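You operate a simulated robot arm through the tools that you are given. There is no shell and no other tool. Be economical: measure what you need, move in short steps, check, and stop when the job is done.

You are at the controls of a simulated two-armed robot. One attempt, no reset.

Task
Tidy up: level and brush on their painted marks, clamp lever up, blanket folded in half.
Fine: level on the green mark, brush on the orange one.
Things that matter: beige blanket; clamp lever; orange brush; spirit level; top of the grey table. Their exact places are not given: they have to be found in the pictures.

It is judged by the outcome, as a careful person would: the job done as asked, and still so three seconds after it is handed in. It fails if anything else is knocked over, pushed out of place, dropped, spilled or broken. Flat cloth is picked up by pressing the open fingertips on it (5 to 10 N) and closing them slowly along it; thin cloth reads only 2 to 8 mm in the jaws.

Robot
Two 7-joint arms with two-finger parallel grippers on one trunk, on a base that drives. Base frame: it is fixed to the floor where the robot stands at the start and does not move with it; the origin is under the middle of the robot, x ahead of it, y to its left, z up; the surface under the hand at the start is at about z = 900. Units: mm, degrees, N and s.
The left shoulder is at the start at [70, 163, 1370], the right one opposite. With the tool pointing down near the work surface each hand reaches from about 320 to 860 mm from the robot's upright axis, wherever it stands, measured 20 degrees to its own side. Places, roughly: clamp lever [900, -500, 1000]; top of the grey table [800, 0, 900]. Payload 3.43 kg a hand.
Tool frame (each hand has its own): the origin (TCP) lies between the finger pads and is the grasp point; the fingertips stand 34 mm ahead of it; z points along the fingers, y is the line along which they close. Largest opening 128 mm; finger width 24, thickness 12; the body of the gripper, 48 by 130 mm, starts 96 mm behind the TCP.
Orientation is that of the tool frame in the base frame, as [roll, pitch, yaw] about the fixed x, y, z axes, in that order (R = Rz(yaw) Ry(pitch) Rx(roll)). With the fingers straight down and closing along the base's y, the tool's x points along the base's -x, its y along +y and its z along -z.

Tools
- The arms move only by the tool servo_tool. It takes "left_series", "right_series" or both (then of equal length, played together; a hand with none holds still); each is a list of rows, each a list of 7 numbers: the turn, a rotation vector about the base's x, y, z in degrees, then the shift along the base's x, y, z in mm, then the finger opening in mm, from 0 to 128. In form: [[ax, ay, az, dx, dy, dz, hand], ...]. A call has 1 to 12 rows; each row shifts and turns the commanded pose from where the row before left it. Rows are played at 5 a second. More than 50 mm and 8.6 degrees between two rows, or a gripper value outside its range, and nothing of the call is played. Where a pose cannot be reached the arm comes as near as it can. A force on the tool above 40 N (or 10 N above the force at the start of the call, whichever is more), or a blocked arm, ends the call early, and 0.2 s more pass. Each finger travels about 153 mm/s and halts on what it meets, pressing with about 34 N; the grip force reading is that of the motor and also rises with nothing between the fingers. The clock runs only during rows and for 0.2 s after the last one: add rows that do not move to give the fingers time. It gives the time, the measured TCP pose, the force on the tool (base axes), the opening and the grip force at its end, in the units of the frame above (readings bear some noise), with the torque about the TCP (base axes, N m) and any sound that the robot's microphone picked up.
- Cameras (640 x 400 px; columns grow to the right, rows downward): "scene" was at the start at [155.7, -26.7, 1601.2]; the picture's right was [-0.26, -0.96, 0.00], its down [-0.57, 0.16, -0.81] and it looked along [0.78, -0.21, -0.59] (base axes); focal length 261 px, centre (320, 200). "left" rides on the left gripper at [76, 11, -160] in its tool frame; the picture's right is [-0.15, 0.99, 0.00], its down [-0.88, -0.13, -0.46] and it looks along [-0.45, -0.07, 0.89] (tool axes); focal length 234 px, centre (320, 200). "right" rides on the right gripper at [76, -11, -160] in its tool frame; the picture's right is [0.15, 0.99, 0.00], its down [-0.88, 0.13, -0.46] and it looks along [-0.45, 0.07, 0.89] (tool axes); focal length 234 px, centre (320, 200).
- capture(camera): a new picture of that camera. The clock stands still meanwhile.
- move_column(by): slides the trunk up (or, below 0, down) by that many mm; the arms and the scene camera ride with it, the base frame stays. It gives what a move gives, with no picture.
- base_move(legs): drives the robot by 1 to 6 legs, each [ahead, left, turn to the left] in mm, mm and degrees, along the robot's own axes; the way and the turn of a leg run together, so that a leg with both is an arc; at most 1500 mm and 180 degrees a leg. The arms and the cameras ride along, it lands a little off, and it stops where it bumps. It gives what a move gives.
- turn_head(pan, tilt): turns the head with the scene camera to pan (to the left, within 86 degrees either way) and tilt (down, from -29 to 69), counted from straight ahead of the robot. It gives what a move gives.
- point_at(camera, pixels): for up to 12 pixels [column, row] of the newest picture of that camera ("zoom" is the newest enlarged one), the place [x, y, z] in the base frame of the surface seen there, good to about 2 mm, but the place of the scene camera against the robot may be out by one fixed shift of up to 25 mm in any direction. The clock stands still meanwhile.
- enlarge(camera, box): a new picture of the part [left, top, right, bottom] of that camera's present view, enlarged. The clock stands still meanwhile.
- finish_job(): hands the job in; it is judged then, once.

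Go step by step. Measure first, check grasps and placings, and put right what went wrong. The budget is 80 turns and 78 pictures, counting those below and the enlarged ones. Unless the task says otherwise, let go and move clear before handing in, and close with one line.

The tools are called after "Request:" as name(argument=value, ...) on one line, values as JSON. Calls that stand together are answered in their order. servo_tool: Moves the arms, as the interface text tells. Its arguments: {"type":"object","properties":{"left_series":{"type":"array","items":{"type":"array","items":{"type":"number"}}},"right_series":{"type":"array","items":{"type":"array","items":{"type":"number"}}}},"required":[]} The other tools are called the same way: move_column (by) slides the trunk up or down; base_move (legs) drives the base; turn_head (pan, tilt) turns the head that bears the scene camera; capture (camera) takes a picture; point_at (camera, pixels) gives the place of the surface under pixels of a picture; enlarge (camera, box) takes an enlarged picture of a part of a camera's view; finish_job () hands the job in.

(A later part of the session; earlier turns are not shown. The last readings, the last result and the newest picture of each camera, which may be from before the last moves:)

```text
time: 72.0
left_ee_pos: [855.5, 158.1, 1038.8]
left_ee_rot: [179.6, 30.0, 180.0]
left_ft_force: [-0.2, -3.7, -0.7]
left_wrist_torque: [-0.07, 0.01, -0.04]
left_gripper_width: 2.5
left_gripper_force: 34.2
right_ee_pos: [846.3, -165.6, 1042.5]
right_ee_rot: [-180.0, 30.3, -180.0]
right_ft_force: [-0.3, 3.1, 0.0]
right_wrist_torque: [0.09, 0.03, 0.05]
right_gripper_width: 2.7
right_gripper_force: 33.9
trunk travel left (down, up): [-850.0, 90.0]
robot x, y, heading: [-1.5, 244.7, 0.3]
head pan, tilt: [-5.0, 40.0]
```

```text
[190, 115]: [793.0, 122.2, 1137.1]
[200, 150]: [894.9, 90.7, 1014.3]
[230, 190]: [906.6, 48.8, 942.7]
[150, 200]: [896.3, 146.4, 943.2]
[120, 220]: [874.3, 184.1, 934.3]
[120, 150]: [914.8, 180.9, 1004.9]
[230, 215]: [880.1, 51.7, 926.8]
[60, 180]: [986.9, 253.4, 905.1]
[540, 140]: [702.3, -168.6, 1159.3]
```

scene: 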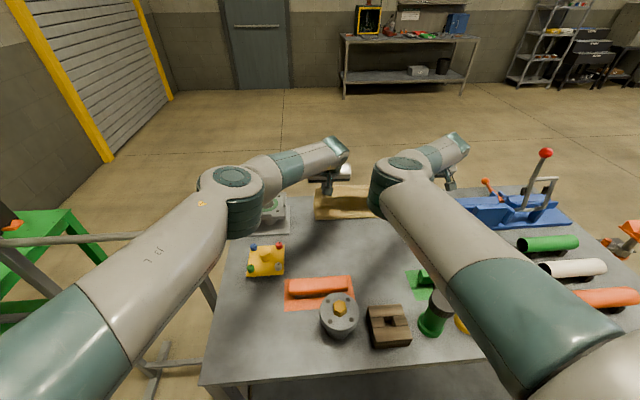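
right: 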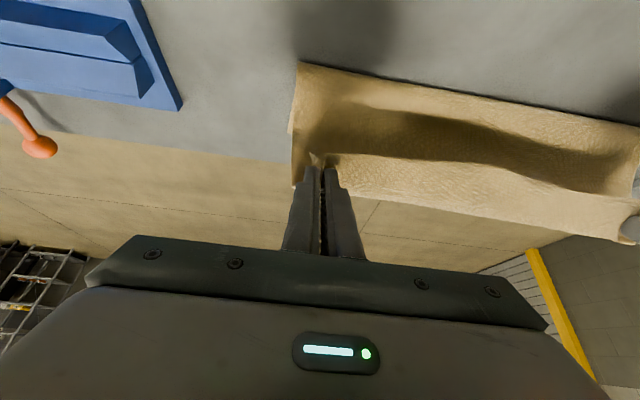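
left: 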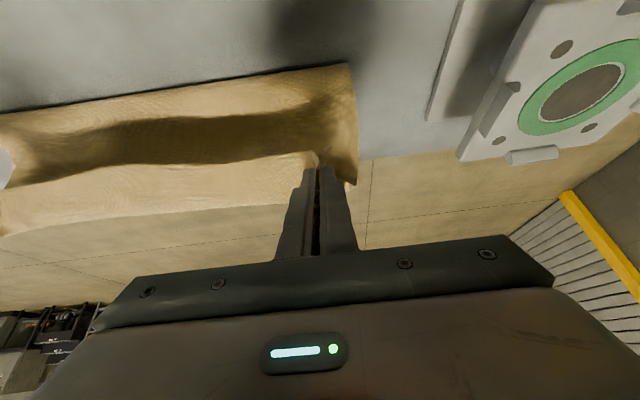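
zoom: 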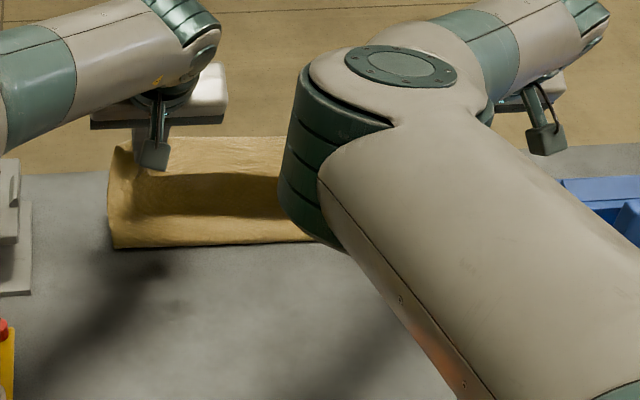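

The flap hangs in a C-shape with slack to come. Lower it onto the far edge, moving forward ~50 mm.

Request:
servo_tool(left_series=[[0, -2.5, 0, 8, 0, -8, 0], [0, -2.5, 0, 8, 0, -16, 0], [0, -2.5, 0, 8, 0, -18, 0], [0, -2.5, 0, 8, 0, -18, 0], [0, -2.5, 0, 8, 0, -18, 0], [0, -2.5, 0, 10, 0, -13, 0], [0, 0, 0, 0, 0, 0, 0]], right_series=[[0, -2.5, 0, 9, 0, -8, 0], [0, -2.5, 0, 9, 0, -16, 0], [0, -2.5, 0, 9, 0, -18, 0], [0, -2.5, 0, 9, 0, -18, 0], [0, -2.5, 0, 9, 0, -18, 0], [0, -2.5, 0, 11, 0, -16, 0], [0, 0, 0, 0, 0, 0, 0]])

Request:
capture(camera="left")

Request:
capture(camera="right")

```text
time: 73.6
left_ee_pos: [887.1, 165.2, 956.8]
left_ee_rot: [-179.7, 45.0, -179.8]
left_ft_force: [0.3, -11.4, -0.6]
left_wrist_torque: [-0.33, 0.02, -0.27]
left_gripper_width: 2.5
left_gripper_force: 34.2
left hand out of reach, approached as far as the arm can: row 4, 5, 6
right_ee_pos: [902.7, -163.2, 946.3]
right_ee_rot: [179.9, 45.4, -180.0]
right_ft_force: [-0.1, 12.0, 0.9]
right_wrist_torque: [0.32, 0.04, 0.24]
right_gripper_width: 3.8
right_gripper_force: 34.5
trunk travel left (down, up): [-850.0, 90.0]
robot x, y, heading: [1.0, 246.9, 0.3]
head pan, tilt: [-5.0, 40.0]
```

```text
18 pictures are left
```

left: 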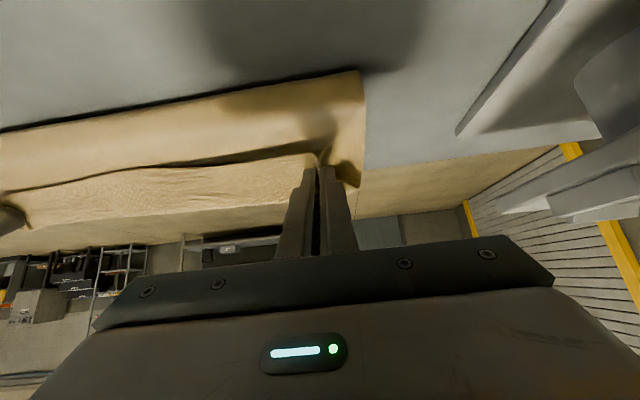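

```text
17 pictures are left
```

right: 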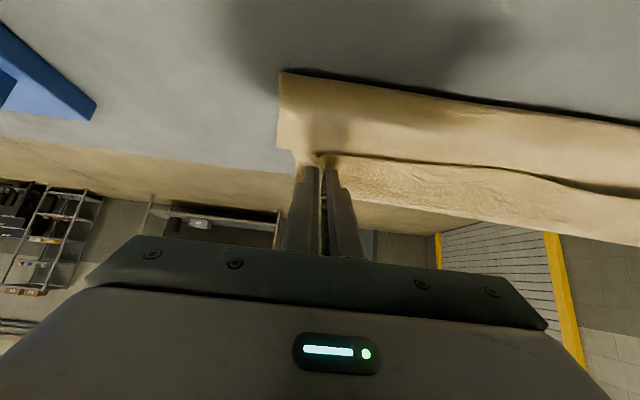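

Left hand is at its reach limit (887, z 957). Measure the cloth and table edge now.

Request:
point_at(camera="left", pixels=[[357, 74], [200, 98], [100, 115], [362, 120], [358, 180], [345, 182], [300, 158], [200, 165], [320, 145], [410, 163], [200, 190]])

Request:
point_at(camera="right", pixels=[[285, 76], [400, 92], [500, 105], [279, 145], [300, 160], [320, 152], [400, 163], [500, 176], [200, 155], [320, 130], [450, 200]])

```text
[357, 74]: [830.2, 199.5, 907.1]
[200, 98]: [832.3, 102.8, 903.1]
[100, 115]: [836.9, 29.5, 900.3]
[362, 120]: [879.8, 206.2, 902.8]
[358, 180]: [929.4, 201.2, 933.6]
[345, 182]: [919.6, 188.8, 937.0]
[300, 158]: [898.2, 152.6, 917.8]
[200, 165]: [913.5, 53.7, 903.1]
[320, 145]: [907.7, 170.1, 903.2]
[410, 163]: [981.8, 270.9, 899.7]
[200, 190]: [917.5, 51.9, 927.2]
```

```text
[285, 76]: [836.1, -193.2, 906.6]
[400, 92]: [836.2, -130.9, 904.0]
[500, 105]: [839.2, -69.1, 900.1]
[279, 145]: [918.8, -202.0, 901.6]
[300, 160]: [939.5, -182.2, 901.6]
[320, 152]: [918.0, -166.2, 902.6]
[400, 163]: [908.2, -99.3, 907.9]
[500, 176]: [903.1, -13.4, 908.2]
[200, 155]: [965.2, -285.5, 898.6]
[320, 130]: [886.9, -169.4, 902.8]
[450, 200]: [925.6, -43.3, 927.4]
```

I need to see what lies beyond the flap; look with the scene camera.

Request:
enlarge(camera="scene", box=[290, 160, 400, 240])

Request:
point_at(camera="zoom", pixels=[[100, 150], [150, 150], [200, 130], [250, 150], [150, 200], [200, 230], [120, 250], [50, 150], [30, 250], [250, 200], [250, 120]])

```text
5.00 times, centred on (345, 200) of scene
```

zoom: 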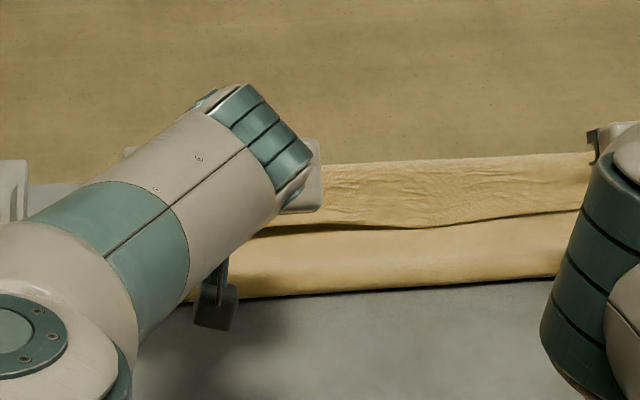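

```text
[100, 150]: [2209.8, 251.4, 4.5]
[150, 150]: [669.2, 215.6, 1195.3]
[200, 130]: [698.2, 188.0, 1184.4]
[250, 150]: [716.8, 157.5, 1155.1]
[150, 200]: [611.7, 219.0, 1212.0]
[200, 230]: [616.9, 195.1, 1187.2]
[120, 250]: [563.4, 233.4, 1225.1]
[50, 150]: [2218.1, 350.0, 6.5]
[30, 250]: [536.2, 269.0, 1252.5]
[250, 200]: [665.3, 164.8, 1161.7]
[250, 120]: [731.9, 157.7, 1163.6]
```

Zoom in on the right hand's corner to find where the bottom layer's far corner lies.

Request:
enlarge(camera="right", box=[230, 60, 430, 220])

Request:
point_at(camera="zoom", pixels=[[160, 265], [165, 285], [190, 290], [205, 310], [220, 320], [225, 345], [240, 285], [120, 290], [100, 310], [400, 370], [500, 385]])

Request:
enlarge(camera="left", box=[250, 60, 430, 220])

```text
2.50 times, centred on (330, 140) of right
```

zoom: 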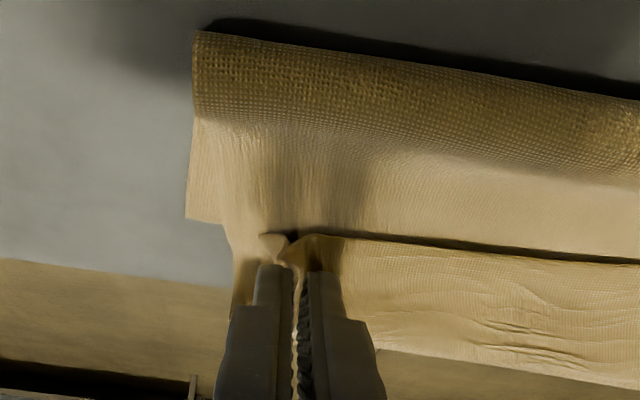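

```text
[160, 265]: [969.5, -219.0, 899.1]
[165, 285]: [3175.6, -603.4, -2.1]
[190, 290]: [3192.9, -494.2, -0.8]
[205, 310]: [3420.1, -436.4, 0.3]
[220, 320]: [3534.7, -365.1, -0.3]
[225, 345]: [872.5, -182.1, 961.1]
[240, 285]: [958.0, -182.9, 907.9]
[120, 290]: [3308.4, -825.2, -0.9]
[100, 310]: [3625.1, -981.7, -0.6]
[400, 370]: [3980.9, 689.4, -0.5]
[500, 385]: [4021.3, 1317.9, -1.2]
```

```text
2.50 times, centred on (340, 140) of left
```

zoom: 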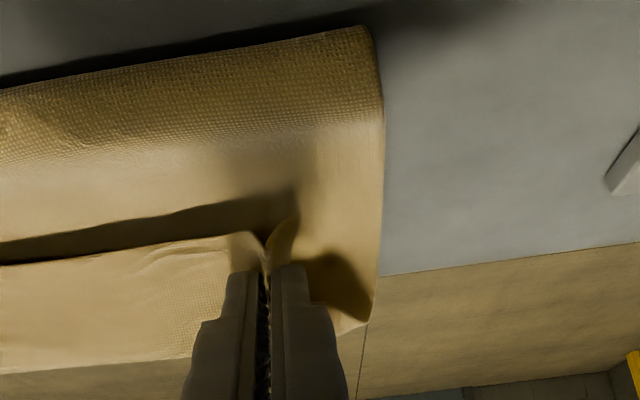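

The zooms show the pinched tail curled back over a forward loop: crease at x≈832 while the bottom's far corner is near (920,-202) — the crease rolled too far forward because I lifted too high. I'll go back with both hands and repeat the carry low.

Request:
servo_tool(left_series=[[0, 5, 0, -12, -3, 25, 0], [0, 5, 0, -25, -3, 20, 0], [0, 5, 0, -30, -3, 10, 0], [0, 5, 0, -30, 0, 0, 0], [0, 5, 0, -30, 0, -5, 0], [0, 5, 0, -30, 0, -10, 0], [0, 5, 0, -25, 0, -10, 0], [0, 0, 0, 0, 0, 0, 0]], right_series=[[0, 5, 0, -18, 0, 30, 0], [0, 5, 0, -30, 0, 25, 0], [0, 5, 0, -34, 0, 10, 0], [0, 5, 0, -34, 0, 0, 0], [0, 5, 0, -34, 0, -5, 0], [0, 5, 0, -30, 0, -10, 0], [0, 5, 0, -26, 0, -10, 0], [0, 0, 0, 0, 0, 0, 0]])

Request:
capture(camera="left")

```text
time: 75.4
left_ee_pos: [783.6, 165.9, 964.7]
left_ee_rot: [-179.9, 9.7, 179.6]
left_ft_force: [-9.2, -31.6, 1.8]
left_wrist_torque: [-1.1, 0.28, -0.26]
left_gripper_width: 2.5
left_gripper_force: 33.5
left hand out of reach, approached as far as the arm can: row 1, 2, 3, 4, 5, 6
right_ee_pos: [698.4, -165.0, 985.3]
right_ee_rot: [179.9, 10.2, 179.9]
right_ft_force: [9.8, 32.0, -2.5]
right_wrist_torque: [1.12, -0.38, -0.17]
right_gripper_width: 4.9
right_gripper_force: 33.8
trunk travel left (down, up): [-850.0, 90.0]
robot x, y, heading: [0.9, 246.5, 0.1]
head pan, tilt: [-5.0, 40.0]
```

```text
13 pictures are left
```

left: 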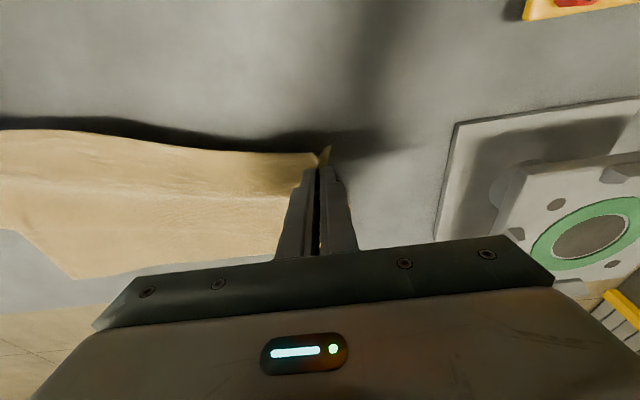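

Left lagged and the cloth is tight (32 N). Bring the left back level with the right, slightly inward.

Request:
servo_tool(left_series=[[0, 0, 0, -20, -3, 6, 0], [0, 0, 0, -25, -4, 6, 0], [0, 0, 0, -33, -3, 8, 0], [0, 0, 0, 0, 0, 0, 0]])

Request:
capture(camera="left")

Request:
capture(camera="right")

```text
time: 76.4
left_ee_pos: [783.6, 166.0, 965.2]
left_ee_rot: [-179.9, 9.9, 179.7]
left_ft_force: [-10.1, -32.5, 1.1]
left_wrist_torque: [-1.11, 0.31, -0.28]
left_gripper_width: 2.7
left_gripper_force: 34.3
left hand out of reach, approached as far as the arm can: row 1, 2, 3
right_ee_pos: [699.0, -163.3, 985.5]
right_ee_rot: [179.8, 10.2, -179.8]
right_ft_force: [9.3, 32.3, -3.1]
right_wrist_torque: [1.14, -0.33, -0.19]
right_gripper_width: 5.0
right_gripper_force: 34.0
trunk travel left (down, up): [-850.0, 90.0]
robot x, y, heading: [0.7, 242.9, 0.2]
head pan, tilt: [-5.0, 40.0]
```

```text
12 pictures are left
```

left: 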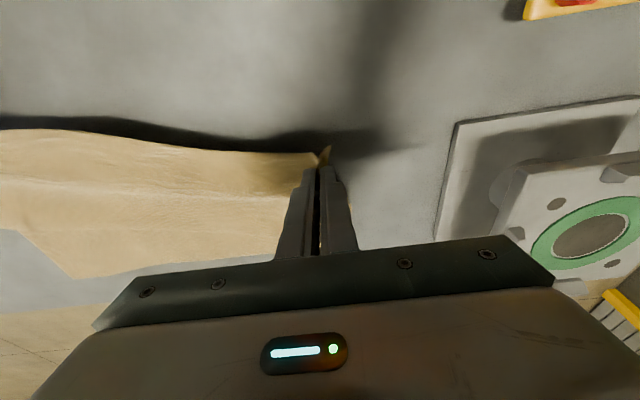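

```text
11 pictures are left
```

right: 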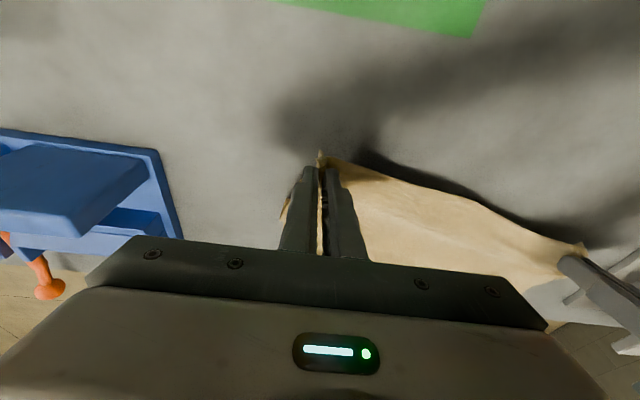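

Left is stuck at a joint limit. Relieve the tension by bringing the right forward to match, and try the left with less tilt and higher.

Request:
servo_tool(left_series=[[0, 0, 0, 0, 0, 0, 0], [0, 0, 0, 0, 0, 0, 0], [0, 3, 0, 0, 0, 10, 0], [0, 4, 0, 0, 0, 15, 0], [0, 3, 0, -10, 0, 10, 0], [0, 0, 0, -20, 0, 0, 0], [0, 0, 0, 0, 0, 0, 0]], right_series=[[0, 0, 0, 30, 3, 0, 0], [0, 0, 0, 30, 3, 0, 0], [0, 0, 0, 15, 0, 5, 0], [0, 0, 0, 0, 0, 5, 0], [0, 0, 0, -10, 0, 0, 0], [0, 0, 0, -20, 0, 0, 0], [0, 0, 0, 0, 0, 0, 0]])

```text
time: 78.0
left_ee_pos: [756.5, 178.9, 991.0]
left_ee_rot: [179.9, -0.1, 179.9]
left_ft_force: [-1.2, -25.1, 0.5]
left_wrist_torque: [-0.86, -0.01, 0.07]
left_gripper_width: 2.5
left_gripper_force: 34.1
left hand out of reach, approached as far as the arm can: row 3, 4, 5, 6
right_ee_pos: [742.0, -160.6, 995.3]
right_ee_rot: [179.9, 10.1, 180.0]
right_ft_force: [0.2, 24.9, -0.7]
right_wrist_torque: [0.96, -0.03, -0.03]
right_gripper_width: 4.5
right_gripper_force: 33.8
trunk travel left (down, up): [-850.0, 90.0]
robot x, y, heading: [2.4, 246.6, 0.3]
head pan, tilt: [-5.0, 40.0]
```

Left can't come inward from this stance. Relieve with the right hand, then sidestep the base 60 mm right and re-spread.

Request:
servo_tool(right_series=[[0, 0, 0, 5, 6, 0, 0], [0, 0, 0, 5, 6, 0, 0], [0, 0, 0, 0, 0, 0, 0]])

Request:
base_move(legs=[[0, -60, 0]])

Request:
servo_tool(left_series=[[0, 0, 0, -12, 10, 0, 0], [0, 0, 0, -13, 10, 0, 0], [0, 0, 0, -13, 8, 0, 0], [0, 0, 0, -12, 8, 0, 0], [0, 0, 0, 0, 0, 0, 0]], right_series=[[0, 2.5, 0, -12, 11, 0, 0], [0, 2.5, 0, -13, 11, 0, 0], [0, 2.5, 0, -13, 11, 0, 0], [0, 2.5, 0, -12, 11, 0, 0], [0, 0, 0, 0, 0, 0, 0]])

```text
time: 78.8
left_ee_pos: [757.3, 181.8, 991.6]
left_ee_rot: [179.6, 0.0, 179.9]
left_ft_force: [0.7, -11.7, 0.3]
left_wrist_torque: [-0.38, -0.04, 0.02]
left_gripper_width: 2.2
left_gripper_force: 34.0
right_ee_pos: [752.5, -150.3, 998.4]
right_ee_rot: [-179.9, 10.1, 179.9]
right_ft_force: [-0.7, 11.2, -1.4]
right_wrist_torque: [0.46, -0.02, -0.03]
right_gripper_width: 4.0
right_gripper_force: 34.2
trunk travel left (down, up): [-850.0, 90.0]
robot x, y, heading: [-2.8, 244.9, 0.4]
head pan, tilt: [-5.0, 40.0]
```

```text
time: 79.7
left_ee_pos: [757.7, 128.3, 991.8]
left_ee_rot: [179.9, -0.1, -179.8]
left_ft_force: [0.1, -8.6, 0.2]
left_wrist_torque: [-0.36, -0.01, 0.06]
left_gripper_width: 2.6
left_gripper_force: 33.9
right_ee_pos: [753.5, -202.3, 998.1]
right_ee_rot: [-179.8, 10.2, -179.7]
right_ft_force: [0.2, 9.7, -0.6]
right_wrist_torque: [0.22, 0.0, -0.04]
right_gripper_width: 3.4
right_gripper_force: 33.6
trunk travel left (down, up): [-850.0, 90.0]
robot x, y, heading: [-1.3, 187.2, 0.6]
head pan, tilt: [-5.0, 40.0]
```

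```text
time: 80.9
left_ee_pos: [757.7, 124.9, 991.6]
left_ee_rot: [179.7, 0.0, -179.8]
left_ft_force: [-1.2, 0.1, 0.2]
left_wrist_torque: [-0.03, -0.04, -0.01]
left_gripper_width: 2.5
left_gripper_force: 34.1
left hand out of reach, approached as far as the arm can: row 1, 2, 3, 4
right_ee_pos: [703.7, -161.4, 997.1]
right_ee_rot: [-179.9, 0.2, -180.0]
right_ft_force: [-0.5, 0.2, 0.2]
right_wrist_torque: [-0.03, 0.01, 0.0]
right_gripper_width: 2.6
right_gripper_force: 34.0
trunk travel left (down, up): [-850.0, 90.0]
robot x, y, heading: [-1.1, 190.2, 0.3]
head pan, tilt: [-5.0, 40.0]
```

The left arm is caught at a limit here. Test which way it's free: up, then outward, then back.

Request:
servo_tool(left_series=[[0, 0, 0, 0, 0, 25, 0], [0, 0, 0, 0, 0, 25, 0], [0, 0, 0, 0, 12, 0, 0], [0, 0, 0, 0, 12, 0, 0], [0, 0, 0, -15, 0, 0, 0], [0, 0, 0, -15, 0, 0, 0], [0, 0, 0, 0, 0, 0, 0]])

Request:
capture(camera="scene")

```text
time: 82.5
left_ee_pos: [759.5, 115.7, 1027.0]
left_ee_rot: [179.8, -0.1, -179.9]
left_ft_force: [0.1, -0.1, -0.3]
left_wrist_torque: [0.01, 0.02, -0.01]
left_gripper_width: 2.3
left_gripper_force: 34.2
left hand out of reach, approached as far as the arm can: row 1, 2, 3, 4, 5, 6
right_ee_pos: [703.7, -162.5, 998.1]
right_ee_rot: [-180.0, 0.3, -179.8]
right_ft_force: [0.2, -0.2, 0.5]
right_wrist_torque: [0.01, -0.01, -0.01]
right_gripper_width: 2.6
right_gripper_force: 34.0
trunk travel left (down, up): [-850.0, 90.0]
robot x, y, heading: [-0.6, 189.4, 0.4]
head pan, tilt: [-5.0, 40.0]
```

```text
10 pictures are left
```

scene: 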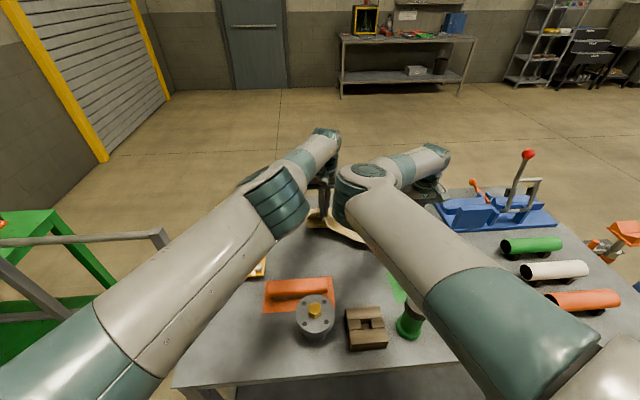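

The left wrist's turn is likely the limiting joint (it stopped at yaw limits before). Turn the left hand +24° about z while moving it back to the corner position.

Request:
servo_tool(left_series=[[0, 0, 8, 0, 0, 0, 0], [0, 0, 8, 0, 0, 0, 0], [0, 0, 8, 0, 5, 0, 0], [0, 0, 0, -10, 10, -5, 0], [0, 0, 0, -15, 10, -5, 0], [0, 0, 0, -15, 8, -10, 0], [0, 0, 0, -15, 8, -10, 0], [0, 0, 0, 0, 0, 0, 0]])

```text
time: 84.3
left_ee_pos: [757.3, 122.5, 1006.1]
left_ee_rot: [179.5, -0.2, -155.8]
left_ft_force: [0.8, 0.1, -0.3]
left_wrist_torque: [-0.02, 0.01, -0.01]
left_gripper_width: 2.5
left_gripper_force: 34.2
left hand out of reach, approached as far as the arm can: row 4, 5, 6, 7
right_ee_pos: [704.6, -160.6, 997.4]
right_ee_rot: [180.0, 0.2, -179.9]
right_ft_force: [0.3, -0.3, -0.5]
right_wrist_torque: [-0.02, -0.02, -0.01]
right_gripper_width: 2.8
right_gripper_force: 33.5
trunk travel left (down, up): [-850.0, 90.0]
robot x, y, heading: [-1.4, 188.3, 0.5]
head pan, tilt: [-5.0, 40.0]
```

All stuck poses lie ~733 mm from the shoulder: the left arm is straight (singular). Pull it straight toward the shoulder in larger steps so the elbow bends.

Request:
servo_tool(left_series=[[0, 0, 0, -44, 14, 10, 0], [0, 0, 0, -44, 14, 10, 0], [0, 0, 0, 0, 0, 0, 0]])

```text
time: 85.1
left_ee_pos: [756.7, 117.7, 1008.5]
left_ee_rot: [179.6, -0.1, -155.9]
left_ft_force: [-1.0, 0.3, -0.6]
left_wrist_torque: [0.01, 0.01, 0.0]
left_gripper_width: 2.5
left_gripper_force: 33.8
left hand out of reach, approached as far as the arm can: row 1, 2
right_ee_pos: [704.0, -161.2, 996.8]
right_ee_rot: [179.9, 0.3, -179.9]
right_ft_force: [0.2, 0.7, 0.5]
right_wrist_torque: [0.0, -0.02, 0.02]
right_gripper_width: 2.5
right_gripper_force: 34.4
trunk travel left (down, up): [-850.0, 90.0]
robot x, y, heading: [0.5, 187.7, 0.1]
head pan, tilt: [-5.0, 40.0]
```

It's still on that sphere, so the elbow probably sits just past straight against its stop. Push outward first (to straight), then pull in.

Request:
servo_tool(left_series=[[0, 0, 0, 20, -6, -3, 0], [0, 0, 0, 20, -6, -3, 0], [0, 0, 0, 20, -6, -3, 0], [0, 0, 0, -45, 14, 8, 0], [0, 0, 0, -45, 14, 8, 0], [0, 0, 0, -20, 6, 0, 0], [0, 0, 0, 0, 0, 0, 0]])

```text
time: 86.7
left_ee_pos: [754.8, 113.4, 1004.5]
left_ee_rot: [179.6, 0.1, -155.9]
left_ft_force: [-0.3, 0.3, 0.0]
left_wrist_torque: [0.01, -0.02, -0.04]
left_gripper_width: 2.3
left_gripper_force: 33.8
left hand out of reach, approached as far as the arm can: row 1, 2, 3, 4, 5, 6
right_ee_pos: [704.1, -161.1, 997.0]
right_ee_rot: [180.0, 0.3, -179.8]
right_ft_force: [0.9, -0.3, -0.3]
right_wrist_torque: [0.01, -0.02, 0.0]
right_gripper_width: 2.6
right_gripper_force: 33.4
trunk travel left (down, up): [-850.0, 90.0]
robot x, y, heading: [-0.5, 187.7, 0.5]
head pan, tilt: [-5.0, 40.0]
```

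I'll work with it: the left arm can stay on its reach sphere while carrying forward with matching tilt. Carry low with both hands now to the far edge (x≈893/885).

Request:
servo_tool(left_series=[[0, 0, -8, 5, 10, 0, 0], [0, 0, -8, 5, 10, 0, 0], [0, 0, -8, 5, 10, 0, 0], [0, 0, 0, 0, 9, -5, 0], [0, -7.5, 0, 25, 0, -7, 0], [0, -7.5, 0, 25, 0, -7, 0], [0, -5, 0, 20, 0, -8, 0], [0, -5, 0, 20, 0, -8, 0], [0, 0, 0, 0, 0, 0, 0]], right_series=[[0, 0, 0, 14, 0, -3, 0], [0, 0, 0, 14, 0, -3, 0], [0, 0, 0, 15, 0, -3, 0], [0, 0, 0, 15, 0, -3, 0], [0, -7.5, 0, 25, 0, -3, 0], [0, -7.5, 0, 25, 0, -3, 0], [0, -5, 0, 20, 0, -6, 0], [0, -5, 0, 20, 0, -6, 0], [0, 0, 0, 0, 0, 0, 0]])

Request:
capture(camera="right")

Request:
point_at(camera="right", pixels=[[285, 80], [300, 100], [350, 100], [400, 100], [295, 150], [350, 150], [400, 150], [450, 120], [320, 130]])

```text
time: 88.7
left_ee_pos: [856.8, 152.9, 966.8]
left_ee_rot: [179.7, 25.1, -179.8]
left_ft_force: [-0.3, -0.6, 0.7]
left_wrist_torque: [0.0, 0.02, 0.05]
left_gripper_width: 2.6
left_gripper_force: 34.0
left hand out of reach, approached as far as the arm can: row 5, 8
right_ee_pos: [850.2, -161.6, 969.2]
right_ee_rot: [-180.0, 25.4, -179.9]
right_ft_force: [-0.7, 0.6, 0.6]
right_wrist_torque: [0.03, 0.04, 0.01]
right_gripper_width: 2.9
right_gripper_force: 33.6
trunk travel left (down, up): [-850.0, 90.0]
robot x, y, heading: [0.6, 186.9, 0.5]
head pan, tilt: [-5.0, 40.0]
```

```text
9 pictures are left
```

right: 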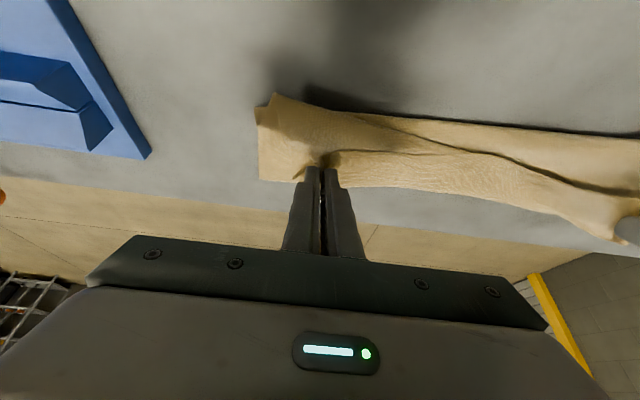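

```text
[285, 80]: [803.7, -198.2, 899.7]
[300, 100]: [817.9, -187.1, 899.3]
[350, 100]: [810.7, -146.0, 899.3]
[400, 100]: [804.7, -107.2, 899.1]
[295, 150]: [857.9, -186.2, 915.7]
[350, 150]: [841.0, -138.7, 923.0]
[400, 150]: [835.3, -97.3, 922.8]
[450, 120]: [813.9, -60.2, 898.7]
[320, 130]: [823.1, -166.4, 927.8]
```

The cloth is bunched ahead of the hands. I'll keep both grips, undo by tilting back and driving the base back so the blanket is pulled flat again.

Request:
servo_tool(left_series=[[0, 5, 0, -18, 0, 8, 0], [0, 5, 0, -18, 0, 8, 0], [0, 5, 0, -18, 0, 8, 0], [0, 5, 0, -18, 0, 8, 0], [0, 5, 0, -18, 0, 8, 0], [0, 0, 0, 0, 0, 0, 0]], right_series=[[0, 5, 0, -18.6, 0, 8, 0], [0, 5, 0, -18.6, 0, 8, 0], [0, 5, 0, -18.6, 0, 8, 0], [0, 5, 0, -18.6, 0, 8, 0], [0, 5, 0, -18.6, 0, 8, 0], [0, 0, 0, 0, 0, 0, 0]])

Request:
base_move(legs=[[-140, 0, 0]])

Request:
capture(camera="right")

```text
time: 90.1
left_ee_pos: [771.9, 150.8, 1005.0]
left_ee_rot: [179.7, -0.1, -179.8]
left_ft_force: [-0.1, -0.5, -0.1]
left_wrist_torque: [0.0, 0.02, 0.06]
left_gripper_width: 2.6
left_gripper_force: 34.4
left hand out of reach, approached as far as the arm can: row 3
right_ee_pos: [758.4, -161.2, 1007.4]
right_ee_rot: [-180.0, 0.3, -179.9]
right_ft_force: [0.2, 0.5, 0.8]
right_wrist_torque: [0.02, -0.01, -0.03]
right_gripper_width: 2.6
right_gripper_force: 34.0
trunk travel left (down, up): [-850.0, 90.0]
robot x, y, heading: [-0.1, 185.6, 0.6]
head pan, tilt: [-5.0, 40.0]
```

```text
time: 91.5
left_ee_pos: [631.2, 147.9, 1002.7]
left_ee_rot: [179.7, -0.1, -180.0]
left_ft_force: [-0.7, -0.6, -0.8]
left_wrist_torque: [-0.01, 0.03, 0.04]
left_gripper_width: 2.7
left_gripper_force: 34.0
right_ee_pos: [617.1, -165.4, 1006.3]
right_ee_rot: [180.0, 0.3, 179.9]
right_ft_force: [0.5, 0.5, -0.5]
right_wrist_torque: [0.04, -0.02, -0.01]
right_gripper_width: 2.6
right_gripper_force: 34.2
trunk travel left (down, up): [-850.0, 90.0]
robot x, y, heading: [-142.4, 182.2, 0.3]
head pan, tilt: [-5.0, 40.0]
```

```text
8 pictures are left
```

right: 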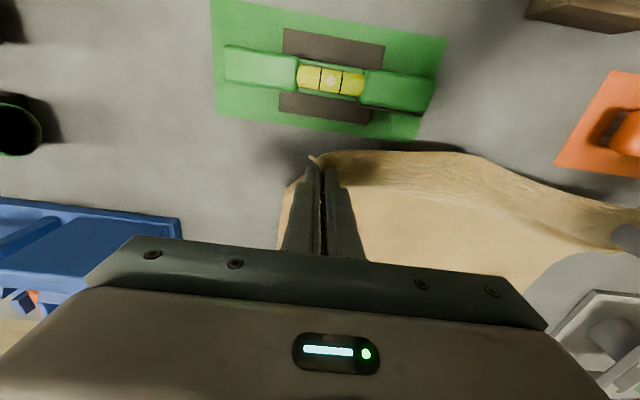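

Flat-ish again. Check with the scene camera where the blanket's far edge and sides are.

Request:
enlarge(camera="scene", box=[220, 130, 480, 290])

```text
2.46 times, centred on (350, 210) of scene
```

zoom: 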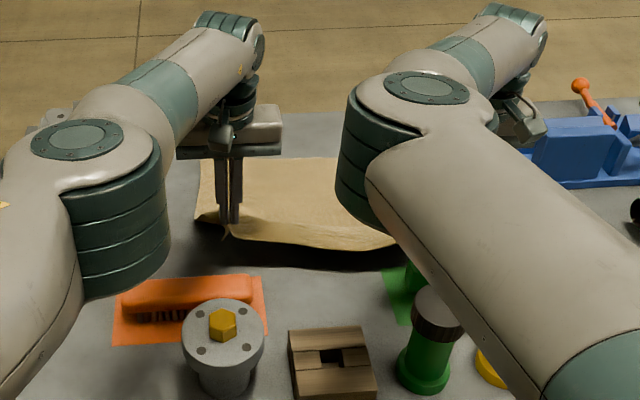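

Request:
point_at(camera="zoom", pixels=[[325, 160], [290, 161], [205, 163], [325, 145], [290, 200], [205, 190], [260, 180], [320, 200], [140, 290], [230, 225]])

```text
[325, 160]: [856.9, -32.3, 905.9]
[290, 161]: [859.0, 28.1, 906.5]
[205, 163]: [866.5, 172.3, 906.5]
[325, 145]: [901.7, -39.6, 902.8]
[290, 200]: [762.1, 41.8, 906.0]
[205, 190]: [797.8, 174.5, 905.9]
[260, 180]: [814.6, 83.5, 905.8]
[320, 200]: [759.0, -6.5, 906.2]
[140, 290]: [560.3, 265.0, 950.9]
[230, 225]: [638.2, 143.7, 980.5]
```

The blanket was dragged back as a whole: far edge now ≈855, so the new crease should be ≈705 and the edge lands nearer, well within reach. Lift to z≈1043 and drive forward 140 mm, so the cloth hangs just past the crease.

Request:
servo_tool(left_series=[[0, 0, 0, 0, 2, 13, 0], [0, 0, 0, 0, 2, 13, 0], [0, 0, 0, 0, 2, 13, 0], [0, 0, 0, 0, 0, 0, 0]], right_series=[[0, 0, 0, 2, -2, 12, 0], [0, 0, 0, 2, -2, 12, 0], [0, 0, 0, 2, -2, 12, 0], [0, 0, 0, 0, 0, 0, 0]])

Request:
base_move(legs=[[140, 0, 0]])

Request:
capture(camera="right")

Request:
point_at(camera="right", pixels=[[300, 60], [350, 70], [420, 80], [300, 100], [295, 130], [280, 160], [270, 200], [400, 120], [450, 200], [320, 165]])

```text
time: 92.5
left_ee_pos: [636.2, 151.5, 1042.0]
left_ee_rot: [179.7, -0.1, 180.0]
left_ft_force: [0.5, -2.0, -1.4]
left_wrist_torque: [-0.05, 0.0, 0.05]
left_gripper_width: 2.2
left_gripper_force: 34.6
left hand out of reach, approached as far as the arm can: row 2
right_ee_pos: [621.0, -172.2, 1042.8]
right_ee_rot: [180.0, 0.2, -180.0]
right_ft_force: [-0.1, 1.8, -0.7]
right_wrist_torque: [0.06, 0.02, 0.01]
right_gripper_width: 2.3
right_gripper_force: 33.9
trunk travel left (down, up): [-850.0, 90.0]
robot x, y, heading: [-144.6, 186.4, 0.1]
head pan, tilt: [-5.0, 40.0]
```

```text
time: 93.8
left_ee_pos: [772.6, 153.8, 1043.6]
left_ee_rot: [179.6, 0.0, -179.9]
left_ft_force: [-0.3, -2.6, -0.1]
left_wrist_torque: [-0.06, -0.03, 0.04]
left_gripper_width: 2.3
left_gripper_force: 33.9
right_ee_pos: [758.6, -171.5, 1047.2]
right_ee_rot: [-180.0, 0.3, -179.9]
right_ft_force: [-0.6, 2.0, 0.2]
right_wrist_torque: [0.08, -0.02, -0.02]
right_gripper_width: 2.7
right_gripper_force: 34.4
trunk travel left (down, up): [-850.0, 90.0]
robot x, y, heading: [-3.7, 186.9, 0.3]
head pan, tilt: [-5.0, 40.0]
```

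```text
6 pictures are left
```

right: 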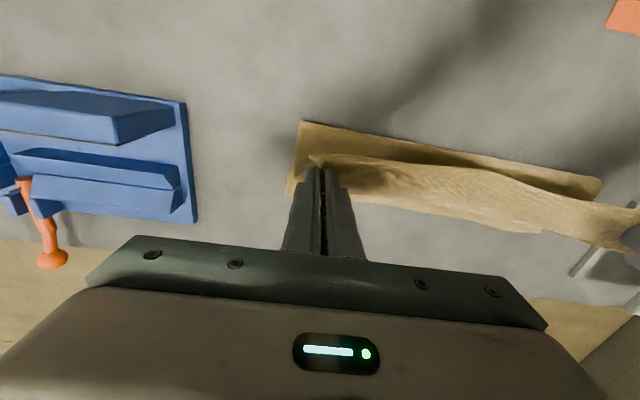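

```text
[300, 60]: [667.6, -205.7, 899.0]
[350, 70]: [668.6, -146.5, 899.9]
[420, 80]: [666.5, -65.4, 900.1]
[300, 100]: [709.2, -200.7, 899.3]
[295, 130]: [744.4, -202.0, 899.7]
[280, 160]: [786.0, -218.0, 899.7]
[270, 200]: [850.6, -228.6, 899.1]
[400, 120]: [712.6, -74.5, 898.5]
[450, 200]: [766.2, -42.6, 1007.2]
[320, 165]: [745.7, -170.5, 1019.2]
```

Measured: crease ≈735, bottom's far corner ≈835, and a ~55 mm tail hangs forward beyond the pinch — so the right swing radius is only ~95 mm about x≈685. Go back 95 mm, lower, then forward and down in small alternating steps.

Request:
base_move(legs=[[-95, 0, 0]])

Request:
servo_tool(left_series=[[0, 0, 0, 0, 0, -11, 0], [0, 0, 0, 0, 0, -11, 0], [0, 0, 0, 0, 0, 0, 0]], right_series=[[0, 0, 0, 3, 0, -12, 0], [0, 0, 0, 3, 0, -13, 0], [0, 0, 0, 0, 0, 0, 0]])

Request:
base_move(legs=[[50, 0, 0]])

Request:
servo_tool(left_series=[[0, 0, 0, 0, 0, -12, 0], [0, 0, 0, 0, 0, -13, 0], [0, 0, 0, 0, 0, 0, 0]], right_series=[[0, 0, 0, 0, 0, -12, 0], [0, 0, 0, 0, 0, -13, 0], [0, 0, 0, 0, 0, 0, 0]])

Request:
capture(camera="right")

Request:
point_at(camera="right", pixels=[[300, 80], [300, 100], [300, 115], [300, 130], [400, 100], [400, 120], [400, 140], [285, 190], [275, 220], [400, 160], [400, 190]])

```text
time: 94.9
left_ee_pos: [679.8, 155.3, 1041.3]
left_ee_rot: [179.6, -0.2, -179.8]
left_ft_force: [0.7, -2.4, 0.3]
left_wrist_torque: [-0.08, 0.0, 0.04]
left_gripper_width: 2.2
left_gripper_force: 34.2
right_ee_pos: [668.5, -168.0, 1043.8]
right_ee_rot: [180.0, 0.1, -179.8]
right_ft_force: [-0.1, 2.7, 0.3]
right_wrist_torque: [0.09, -0.03, -0.01]
right_gripper_width: 2.7
right_gripper_force: 33.1
trunk travel left (down, up): [-850.0, 90.0]
robot x, y, heading: [-99.6, 184.7, 0.4]
head pan, tilt: [-5.0, 40.0]
```

```text
time: 95.7
left_ee_pos: [677.0, 154.8, 1019.5]
left_ee_rot: [179.7, 0.0, -179.9]
left_ft_force: [-0.1, -3.3, 1.1]
left_wrist_torque: [-0.11, -0.01, 0.08]
left_gripper_width: 2.4
left_gripper_force: 33.9
right_ee_pos: [669.7, -168.7, 1020.2]
right_ee_rot: [179.9, 0.4, -179.8]
right_ft_force: [0.1, 2.3, 0.0]
right_wrist_torque: [0.13, -0.01, -0.03]
right_gripper_width: 2.7
right_gripper_force: 33.4
trunk travel left (down, up): [-850.0, 90.0]
robot x, y, heading: [-102.3, 187.2, 0.5]
head pan, tilt: [-5.0, 40.0]
```

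```text
time: 96.7
left_ee_pos: [719.6, 154.8, 1025.7]
left_ee_rot: [179.7, 0.2, -179.8]
left_ft_force: [-0.4, -3.0, 0.1]
left_wrist_torque: [-0.12, -0.04, 0.03]
left_gripper_width: 2.5
left_gripper_force: 34.0
right_ee_pos: [712.5, -169.5, 1022.5]
right_ee_rot: [180.0, 0.6, -179.8]
right_ft_force: [-0.5, 2.5, 0.4]
right_wrist_torque: [0.15, -0.1, -0.03]
right_gripper_width: 2.6
right_gripper_force: 34.1
trunk travel left (down, up): [-850.0, 90.0]
robot x, y, heading: [-52.9, 186.0, -0.1]
head pan, tilt: [-5.0, 40.0]
```

```text
time: 97.5
left_ee_pos: [721.4, 156.8, 993.6]
left_ee_rot: [179.7, -0.1, -179.8]
left_ft_force: [0.6, -4.1, -0.6]
left_wrist_torque: [-0.09, 0.02, 0.05]
left_gripper_width: 2.5
left_gripper_force: 33.7
left hand out of reach, approached as far as the arm can: row 2
right_ee_pos: [720.0, -169.6, 991.6]
right_ee_rot: [179.8, 0.2, -179.8]
right_ft_force: [0.2, 5.4, -0.1]
right_wrist_torque: [0.16, 0.0, 0.01]
right_gripper_width: 3.1
right_gripper_force: 34.1
trunk travel left (down, up): [-850.0, 90.0]
robot x, y, heading: [-50.1, 187.5, 0.4]
head pan, tilt: [-5.0, 40.0]
```

```text
5 pictures are left
```

right: 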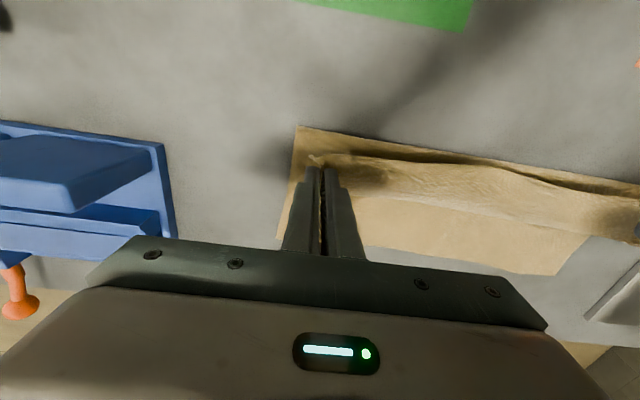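

```text
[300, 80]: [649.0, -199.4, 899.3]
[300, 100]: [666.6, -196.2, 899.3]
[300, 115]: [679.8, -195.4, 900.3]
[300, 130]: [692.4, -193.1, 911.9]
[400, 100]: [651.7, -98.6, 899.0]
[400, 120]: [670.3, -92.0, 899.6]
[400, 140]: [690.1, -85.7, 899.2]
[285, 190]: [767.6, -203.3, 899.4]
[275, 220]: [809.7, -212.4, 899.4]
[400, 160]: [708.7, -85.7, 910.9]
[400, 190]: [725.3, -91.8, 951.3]
```

Now the crease is at x≈690 and the bottom's far edge ≈835 — a proper half. Continue forward/down along the 95 mm arc.

Request:
base_move(legs=[[38, 0, 0]])

Request:
servo_tool(left_series=[[0, 0, 0, 0, 0, -14, 0], [0, 0, 0, 0, 0, -14, 0], [0, 0, 0, 0, 0, 0, 0]], right_series=[[0, 0, 0, 0, 0, -13, 0], [0, 0, 0, 0, 0, -13, 0], [0, 0, 0, 0, 0, 0, 0]])

Request:
base_move(legs=[[20, 0, 0]])

Request:
servo_tool(left_series=[[0, 0, 0, 0, 0, -10, 0], [0, 0, 0, 0, 0, -8, 0], [0, 0, 0, 0, 0, 0, 0]], right_series=[[0, 0, 0, 0, 0, -10, 0], [0, 0, 0, 0, 0, -8, 0], [0, 0, 0, 0, 0, 0, 0]])

Request:
capture(camera="right")

Request:
point_at(camera="right", pixels=[[300, 80], [300, 100], [300, 120], [300, 140], [400, 100], [400, 120], [400, 140], [400, 160], [400, 180], [400, 200], [400, 220], [280, 200]])

```text
time: 98.3
left_ee_pos: [752.2, 157.3, 1001.8]
left_ee_rot: [179.7, 0.3, -179.9]
left_ft_force: [-1.5, -5.2, -0.1]
left_wrist_torque: [-0.15, -0.09, 0.05]
left_gripper_width: 2.5
left_gripper_force: 33.7
right_ee_pos: [750.3, -169.8, 999.5]
right_ee_rot: [-179.9, 0.7, -179.9]
right_ft_force: [0.1, 5.5, 0.1]
right_wrist_torque: [0.19, -0.08, -0.01]
right_gripper_width: 2.9
right_gripper_force: 34.3
trunk travel left (down, up): [-850.0, 90.0]
robot x, y, heading: [-15.8, 185.0, -0.0]
head pan, tilt: [-5.0, 40.0]
```

```text
time: 99.1
left_ee_pos: [752.4, 157.1, 967.6]
left_ee_rot: [179.7, -0.2, -179.8]
left_ft_force: [-0.5, -3.9, 0.1]
left_wrist_torque: [-0.15, 0.04, 0.09]
left_gripper_width: 2.7
left_gripper_force: 33.5
left hand out of reach, approached as far as the arm can: row 2
right_ee_pos: [755.9, -167.9, 968.0]
right_ee_rot: [180.0, 0.1, -179.8]
right_ft_force: [0.3, 4.0, -1.0]
right_wrist_torque: [0.18, 0.01, -0.06]
right_gripper_width: 2.9
right_gripper_force: 33.9
trunk travel left (down, up): [-850.0, 90.0]
robot x, y, heading: [-16.1, 186.4, 0.2]
head pan, tilt: [-5.0, 40.0]
```

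```text
time: 99.9
left_ee_pos: [767.0, 155.8, 972.3]
left_ee_rot: [179.7, 0.1, -179.9]
left_ft_force: [-0.4, -5.0, 0.0]
left_wrist_torque: [-0.18, -0.07, 0.07]
left_gripper_width: 2.6
left_gripper_force: 34.1
right_ee_pos: [771.3, -171.5, 972.2]
right_ee_rot: [-180.0, 0.7, -179.9]
right_ft_force: [-0.8, 5.3, 0.8]
right_wrist_torque: [0.16, -0.04, -0.01]
right_gripper_width: 2.9
right_gripper_force: 33.7
trunk travel left (down, up): [-850.0, 90.0]
robot x, y, heading: [3.9, 186.8, 0.4]
head pan, tilt: [-5.0, 40.0]
```

```text
time: 100.7
left_ee_pos: [769.8, 157.5, 951.9]
left_ee_rot: [179.7, -0.1, -179.9]
left_ft_force: [0.5, -5.2, 0.0]
left_wrist_torque: [-0.23, -0.01, 0.07]
left_gripper_width: 2.3
left_gripper_force: 33.8
right_ee_pos: [777.3, -169.0, 949.7]
right_ee_rot: [-180.0, 0.2, -179.8]
right_ft_force: [0.2, 4.6, 0.1]
right_wrist_torque: [0.19, -0.03, -0.08]
right_gripper_width: 3.0
right_gripper_force: 33.9
trunk travel left (down, up): [-850.0, 90.0]
robot x, y, heading: [5.9, 188.4, 0.3]
head pan, tilt: [-5.0, 40.0]
```

```text
4 pictures are left
```

right: 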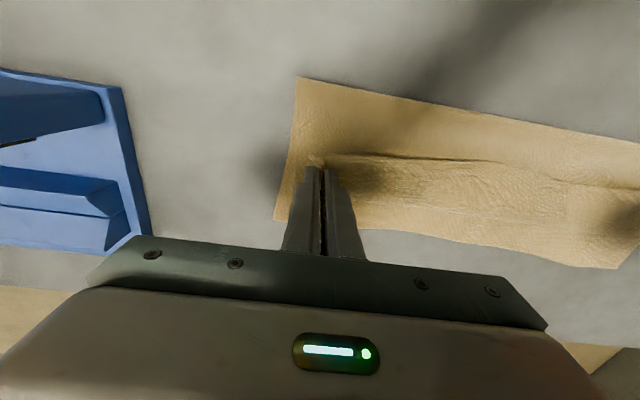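

```text
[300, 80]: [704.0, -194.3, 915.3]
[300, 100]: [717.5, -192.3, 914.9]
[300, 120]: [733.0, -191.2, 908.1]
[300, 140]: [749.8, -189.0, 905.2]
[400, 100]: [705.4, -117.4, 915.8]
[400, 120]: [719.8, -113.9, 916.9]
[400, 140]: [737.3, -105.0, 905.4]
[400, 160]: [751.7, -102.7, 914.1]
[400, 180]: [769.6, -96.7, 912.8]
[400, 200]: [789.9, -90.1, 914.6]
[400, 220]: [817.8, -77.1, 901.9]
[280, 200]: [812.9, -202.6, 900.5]
```

The fold now lies well: crease ≈700, both layers ending ≈835, only a small pleat. Ease forward slightly, lower, open gently and lift.

Request:
servo_tool(left_series=[[0, -4, 0, 8, 0, -3, 0], [0, -4, 0, 8, 0, -3, 0], [0, 0, 0, 0, 0, 0, 0], [0, 0, 0, 0, 0, 0, 8], [0, 0, 0, 0, 0, 0, 14], [0, 0, 0, 0, 0, 0, 14], [0, 0, 0, 0, 0, 12, 14], [0, 0, 0, 0, 0, 20, 16], [0, 0, 0, 0, 0, 30, 16], [0, 0, 0, 0, 0, 40, 16], [0, 0, 0, 0, 0, 0, 16]], right_series=[[0, -4, 0, 5, 0, -3, 0], [0, -4, 0, 5, 0, -3, 0], [0, 0, 0, 0, 0, 0, 0], [0, 0, 0, 0, 0, 0, 8], [0, 0, 0, 0, 0, 0, 14], [0, 0, 0, 0, 0, 0, 14], [0, 0, 0, 0, 0, 12, 14], [0, 0, 0, 0, 0, 20, 16], [0, 0, 0, 0, 0, 30, 16], [0, 0, 0, 0, 0, 40, 16], [0, 0, 0, 0, 0, 0, 16]])

Request:
capture(camera="right")

Request:
point_at(camera="right", pixels=[[300, 80], [300, 100], [300, 120], [300, 150], [400, 100], [400, 120], [400, 140], [400, 170], [400, 200], [400, 220], [280, 180], [500, 200]])

```text
time: 103.1
left_ee_pos: [787.6, 155.9, 1045.8]
left_ee_rot: [179.6, 7.9, -179.8]
left_ft_force: [0.6, 0.5, 0.4]
left_wrist_torque: [0.02, 0.01, 0.02]
left_gripper_width: 16.0
left_gripper_force: 0.1
right_ee_pos: [787.8, -170.4, 1048.6]
right_ee_rot: [180.0, 8.3, -179.9]
right_ft_force: [0.4, 0.5, -0.3]
right_wrist_torque: [-0.02, 0.01, 0.04]
right_gripper_width: 16.2
right_gripper_force: 0.1
trunk travel left (down, up): [-850.0, 90.0]
robot x, y, heading: [7.5, 188.0, 0.3]
head pan, tilt: [-5.0, 40.0]
```

```text
3 pictures are left
```

right: 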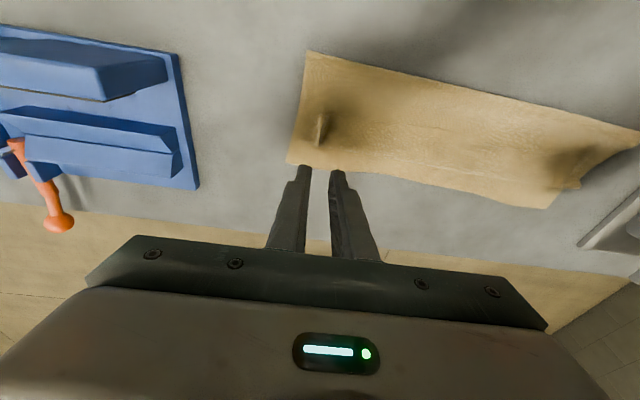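

```text
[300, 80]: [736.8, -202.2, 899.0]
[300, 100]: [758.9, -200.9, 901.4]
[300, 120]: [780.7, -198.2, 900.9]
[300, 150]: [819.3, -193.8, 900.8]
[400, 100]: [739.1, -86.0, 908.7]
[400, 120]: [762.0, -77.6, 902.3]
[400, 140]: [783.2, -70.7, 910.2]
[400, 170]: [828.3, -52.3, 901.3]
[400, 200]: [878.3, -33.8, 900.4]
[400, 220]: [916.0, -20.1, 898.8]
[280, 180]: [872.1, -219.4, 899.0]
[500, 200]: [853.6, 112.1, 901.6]
```

Folded nicely: crease ≈705, layers meet at ≈830. Look at the left end, where a bump shows at [570,170].

Request:
capture(camera="left")

Request:
point_at(camera="right", pixels=[[320, 125], [321, 140], [565, 158], [575, 182], [600, 150], [635, 135], [545, 205], [310, 53], [288, 163]])

Request:
point_at(camera="left", pixels=[[330, 60], [340, 80], [340, 110], [340, 140], [340, 160], [320, 130], [310, 100], [310, 130], [310, 160], [290, 60], [250, 100], [250, 150]])

```text
2 pictures are left
```

left: 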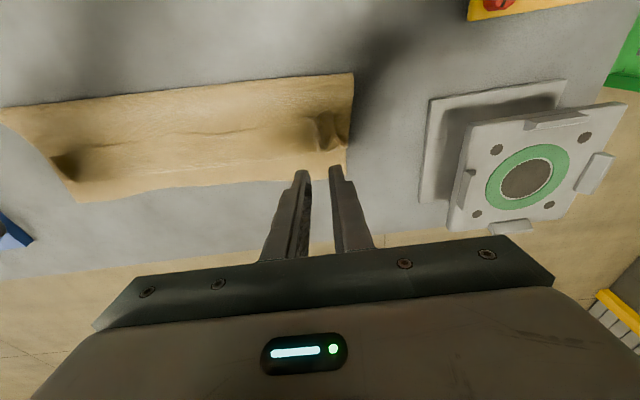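

```text
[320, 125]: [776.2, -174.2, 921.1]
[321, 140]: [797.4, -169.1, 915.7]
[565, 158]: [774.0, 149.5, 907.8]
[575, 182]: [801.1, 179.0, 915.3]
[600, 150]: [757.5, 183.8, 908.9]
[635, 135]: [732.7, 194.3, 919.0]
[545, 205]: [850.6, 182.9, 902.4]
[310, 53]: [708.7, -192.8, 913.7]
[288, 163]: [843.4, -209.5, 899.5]
```

```text
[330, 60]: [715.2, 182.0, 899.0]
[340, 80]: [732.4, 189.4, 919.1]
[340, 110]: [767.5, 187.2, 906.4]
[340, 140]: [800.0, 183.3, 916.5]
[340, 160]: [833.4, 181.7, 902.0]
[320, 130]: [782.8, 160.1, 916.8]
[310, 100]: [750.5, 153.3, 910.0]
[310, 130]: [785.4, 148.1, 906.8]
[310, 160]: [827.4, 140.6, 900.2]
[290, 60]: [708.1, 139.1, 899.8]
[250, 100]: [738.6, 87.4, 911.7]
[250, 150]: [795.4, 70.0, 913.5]
```

The blanket is folded in half (x 710–850, y -205..190) with only small puckers. Raise both hands clear and check the whole scene.

Request:
servo_tool(left_series=[[0, 0, 0, -10, 0, 35, 16], [0, 0, 0, -10, 0, 35, 16], [0, 0, 0, -10, 0, 35, 16], [0, 0, 0, -10, 0, 35, 16], [0, 0, 0, 0, 0, 0, 16]], right_series=[[0, 0, 0, -10, 0, 35, 16], [0, 0, 0, -10, 0, 35, 16], [0, 0, 0, -10, 0, 35, 16], [0, 0, 0, -10, 0, 35, 16], [0, 0, 0, 0, 0, 0, 16]])

Request:
base_move(legs=[[-150, 0, 0]])

Request:
capture(camera="scene")

```text
time: 104.3
left_ee_pos: [748.6, 157.1, 1186.3]
left_ee_rot: [179.7, 7.9, -179.8]
left_ft_force: [0.5, 0.0, -0.8]
left_wrist_torque: [-0.01, -0.01, 0.0]
left_gripper_width: 15.9
left_gripper_force: 0.1
right_ee_pos: [746.0, -170.1, 1187.4]
right_ee_rot: [-179.9, 8.3, -179.9]
right_ft_force: [-0.4, 0.6, 0.2]
right_wrist_torque: [-0.03, 0.02, 0.02]
right_gripper_width: 15.9
right_gripper_force: 0.1
trunk travel left (down, up): [-850.0, 90.0]
robot x, y, heading: [7.4, 187.7, 0.4]
head pan, tilt: [-5.0, 40.0]
```

```text
time: 105.7
left_ee_pos: [603.6, 156.4, 1185.6]
left_ee_rot: [179.7, 7.7, -179.8]
left_ft_force: [1.1, -0.6, -0.4]
left_wrist_torque: [0.01, 0.04, 0.03]
left_gripper_width: 16.2
left_gripper_force: 0.1
right_ee_pos: [602.9, -169.7, 1186.5]
right_ee_rot: [180.0, 8.2, -179.9]
right_ft_force: [-0.5, 0.1, 0.0]
right_wrist_torque: [0.01, 0.03, 0.02]
right_gripper_width: 16.1
right_gripper_force: 0.1
trunk travel left (down, up): [-850.0, 90.0]
robot x, y, heading: [-141.3, 186.3, 0.4]
head pan, tilt: [-5.0, 40.0]
```

```text
1 pictures are left
```

scene: 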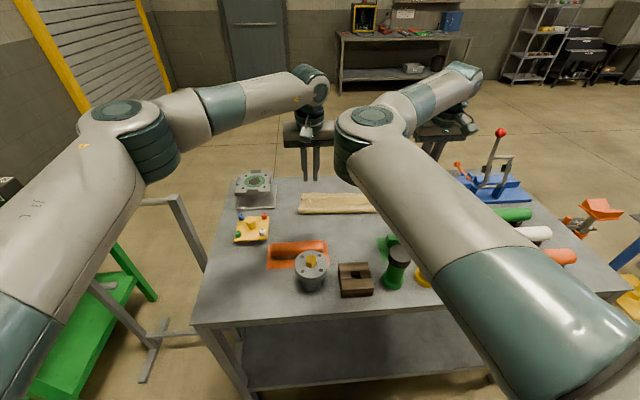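

Brush on its mark, blanket folded, lever up, and the bottles I can see are standing. One last picture to confirm the level and bottles.

Request:
capture(camera="right")

```text
0 pictures are left
```

right: 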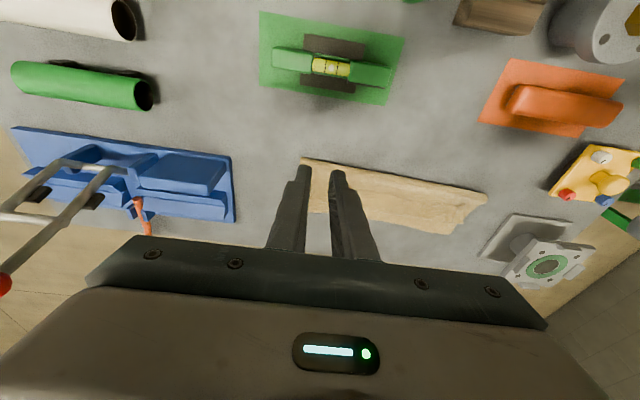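

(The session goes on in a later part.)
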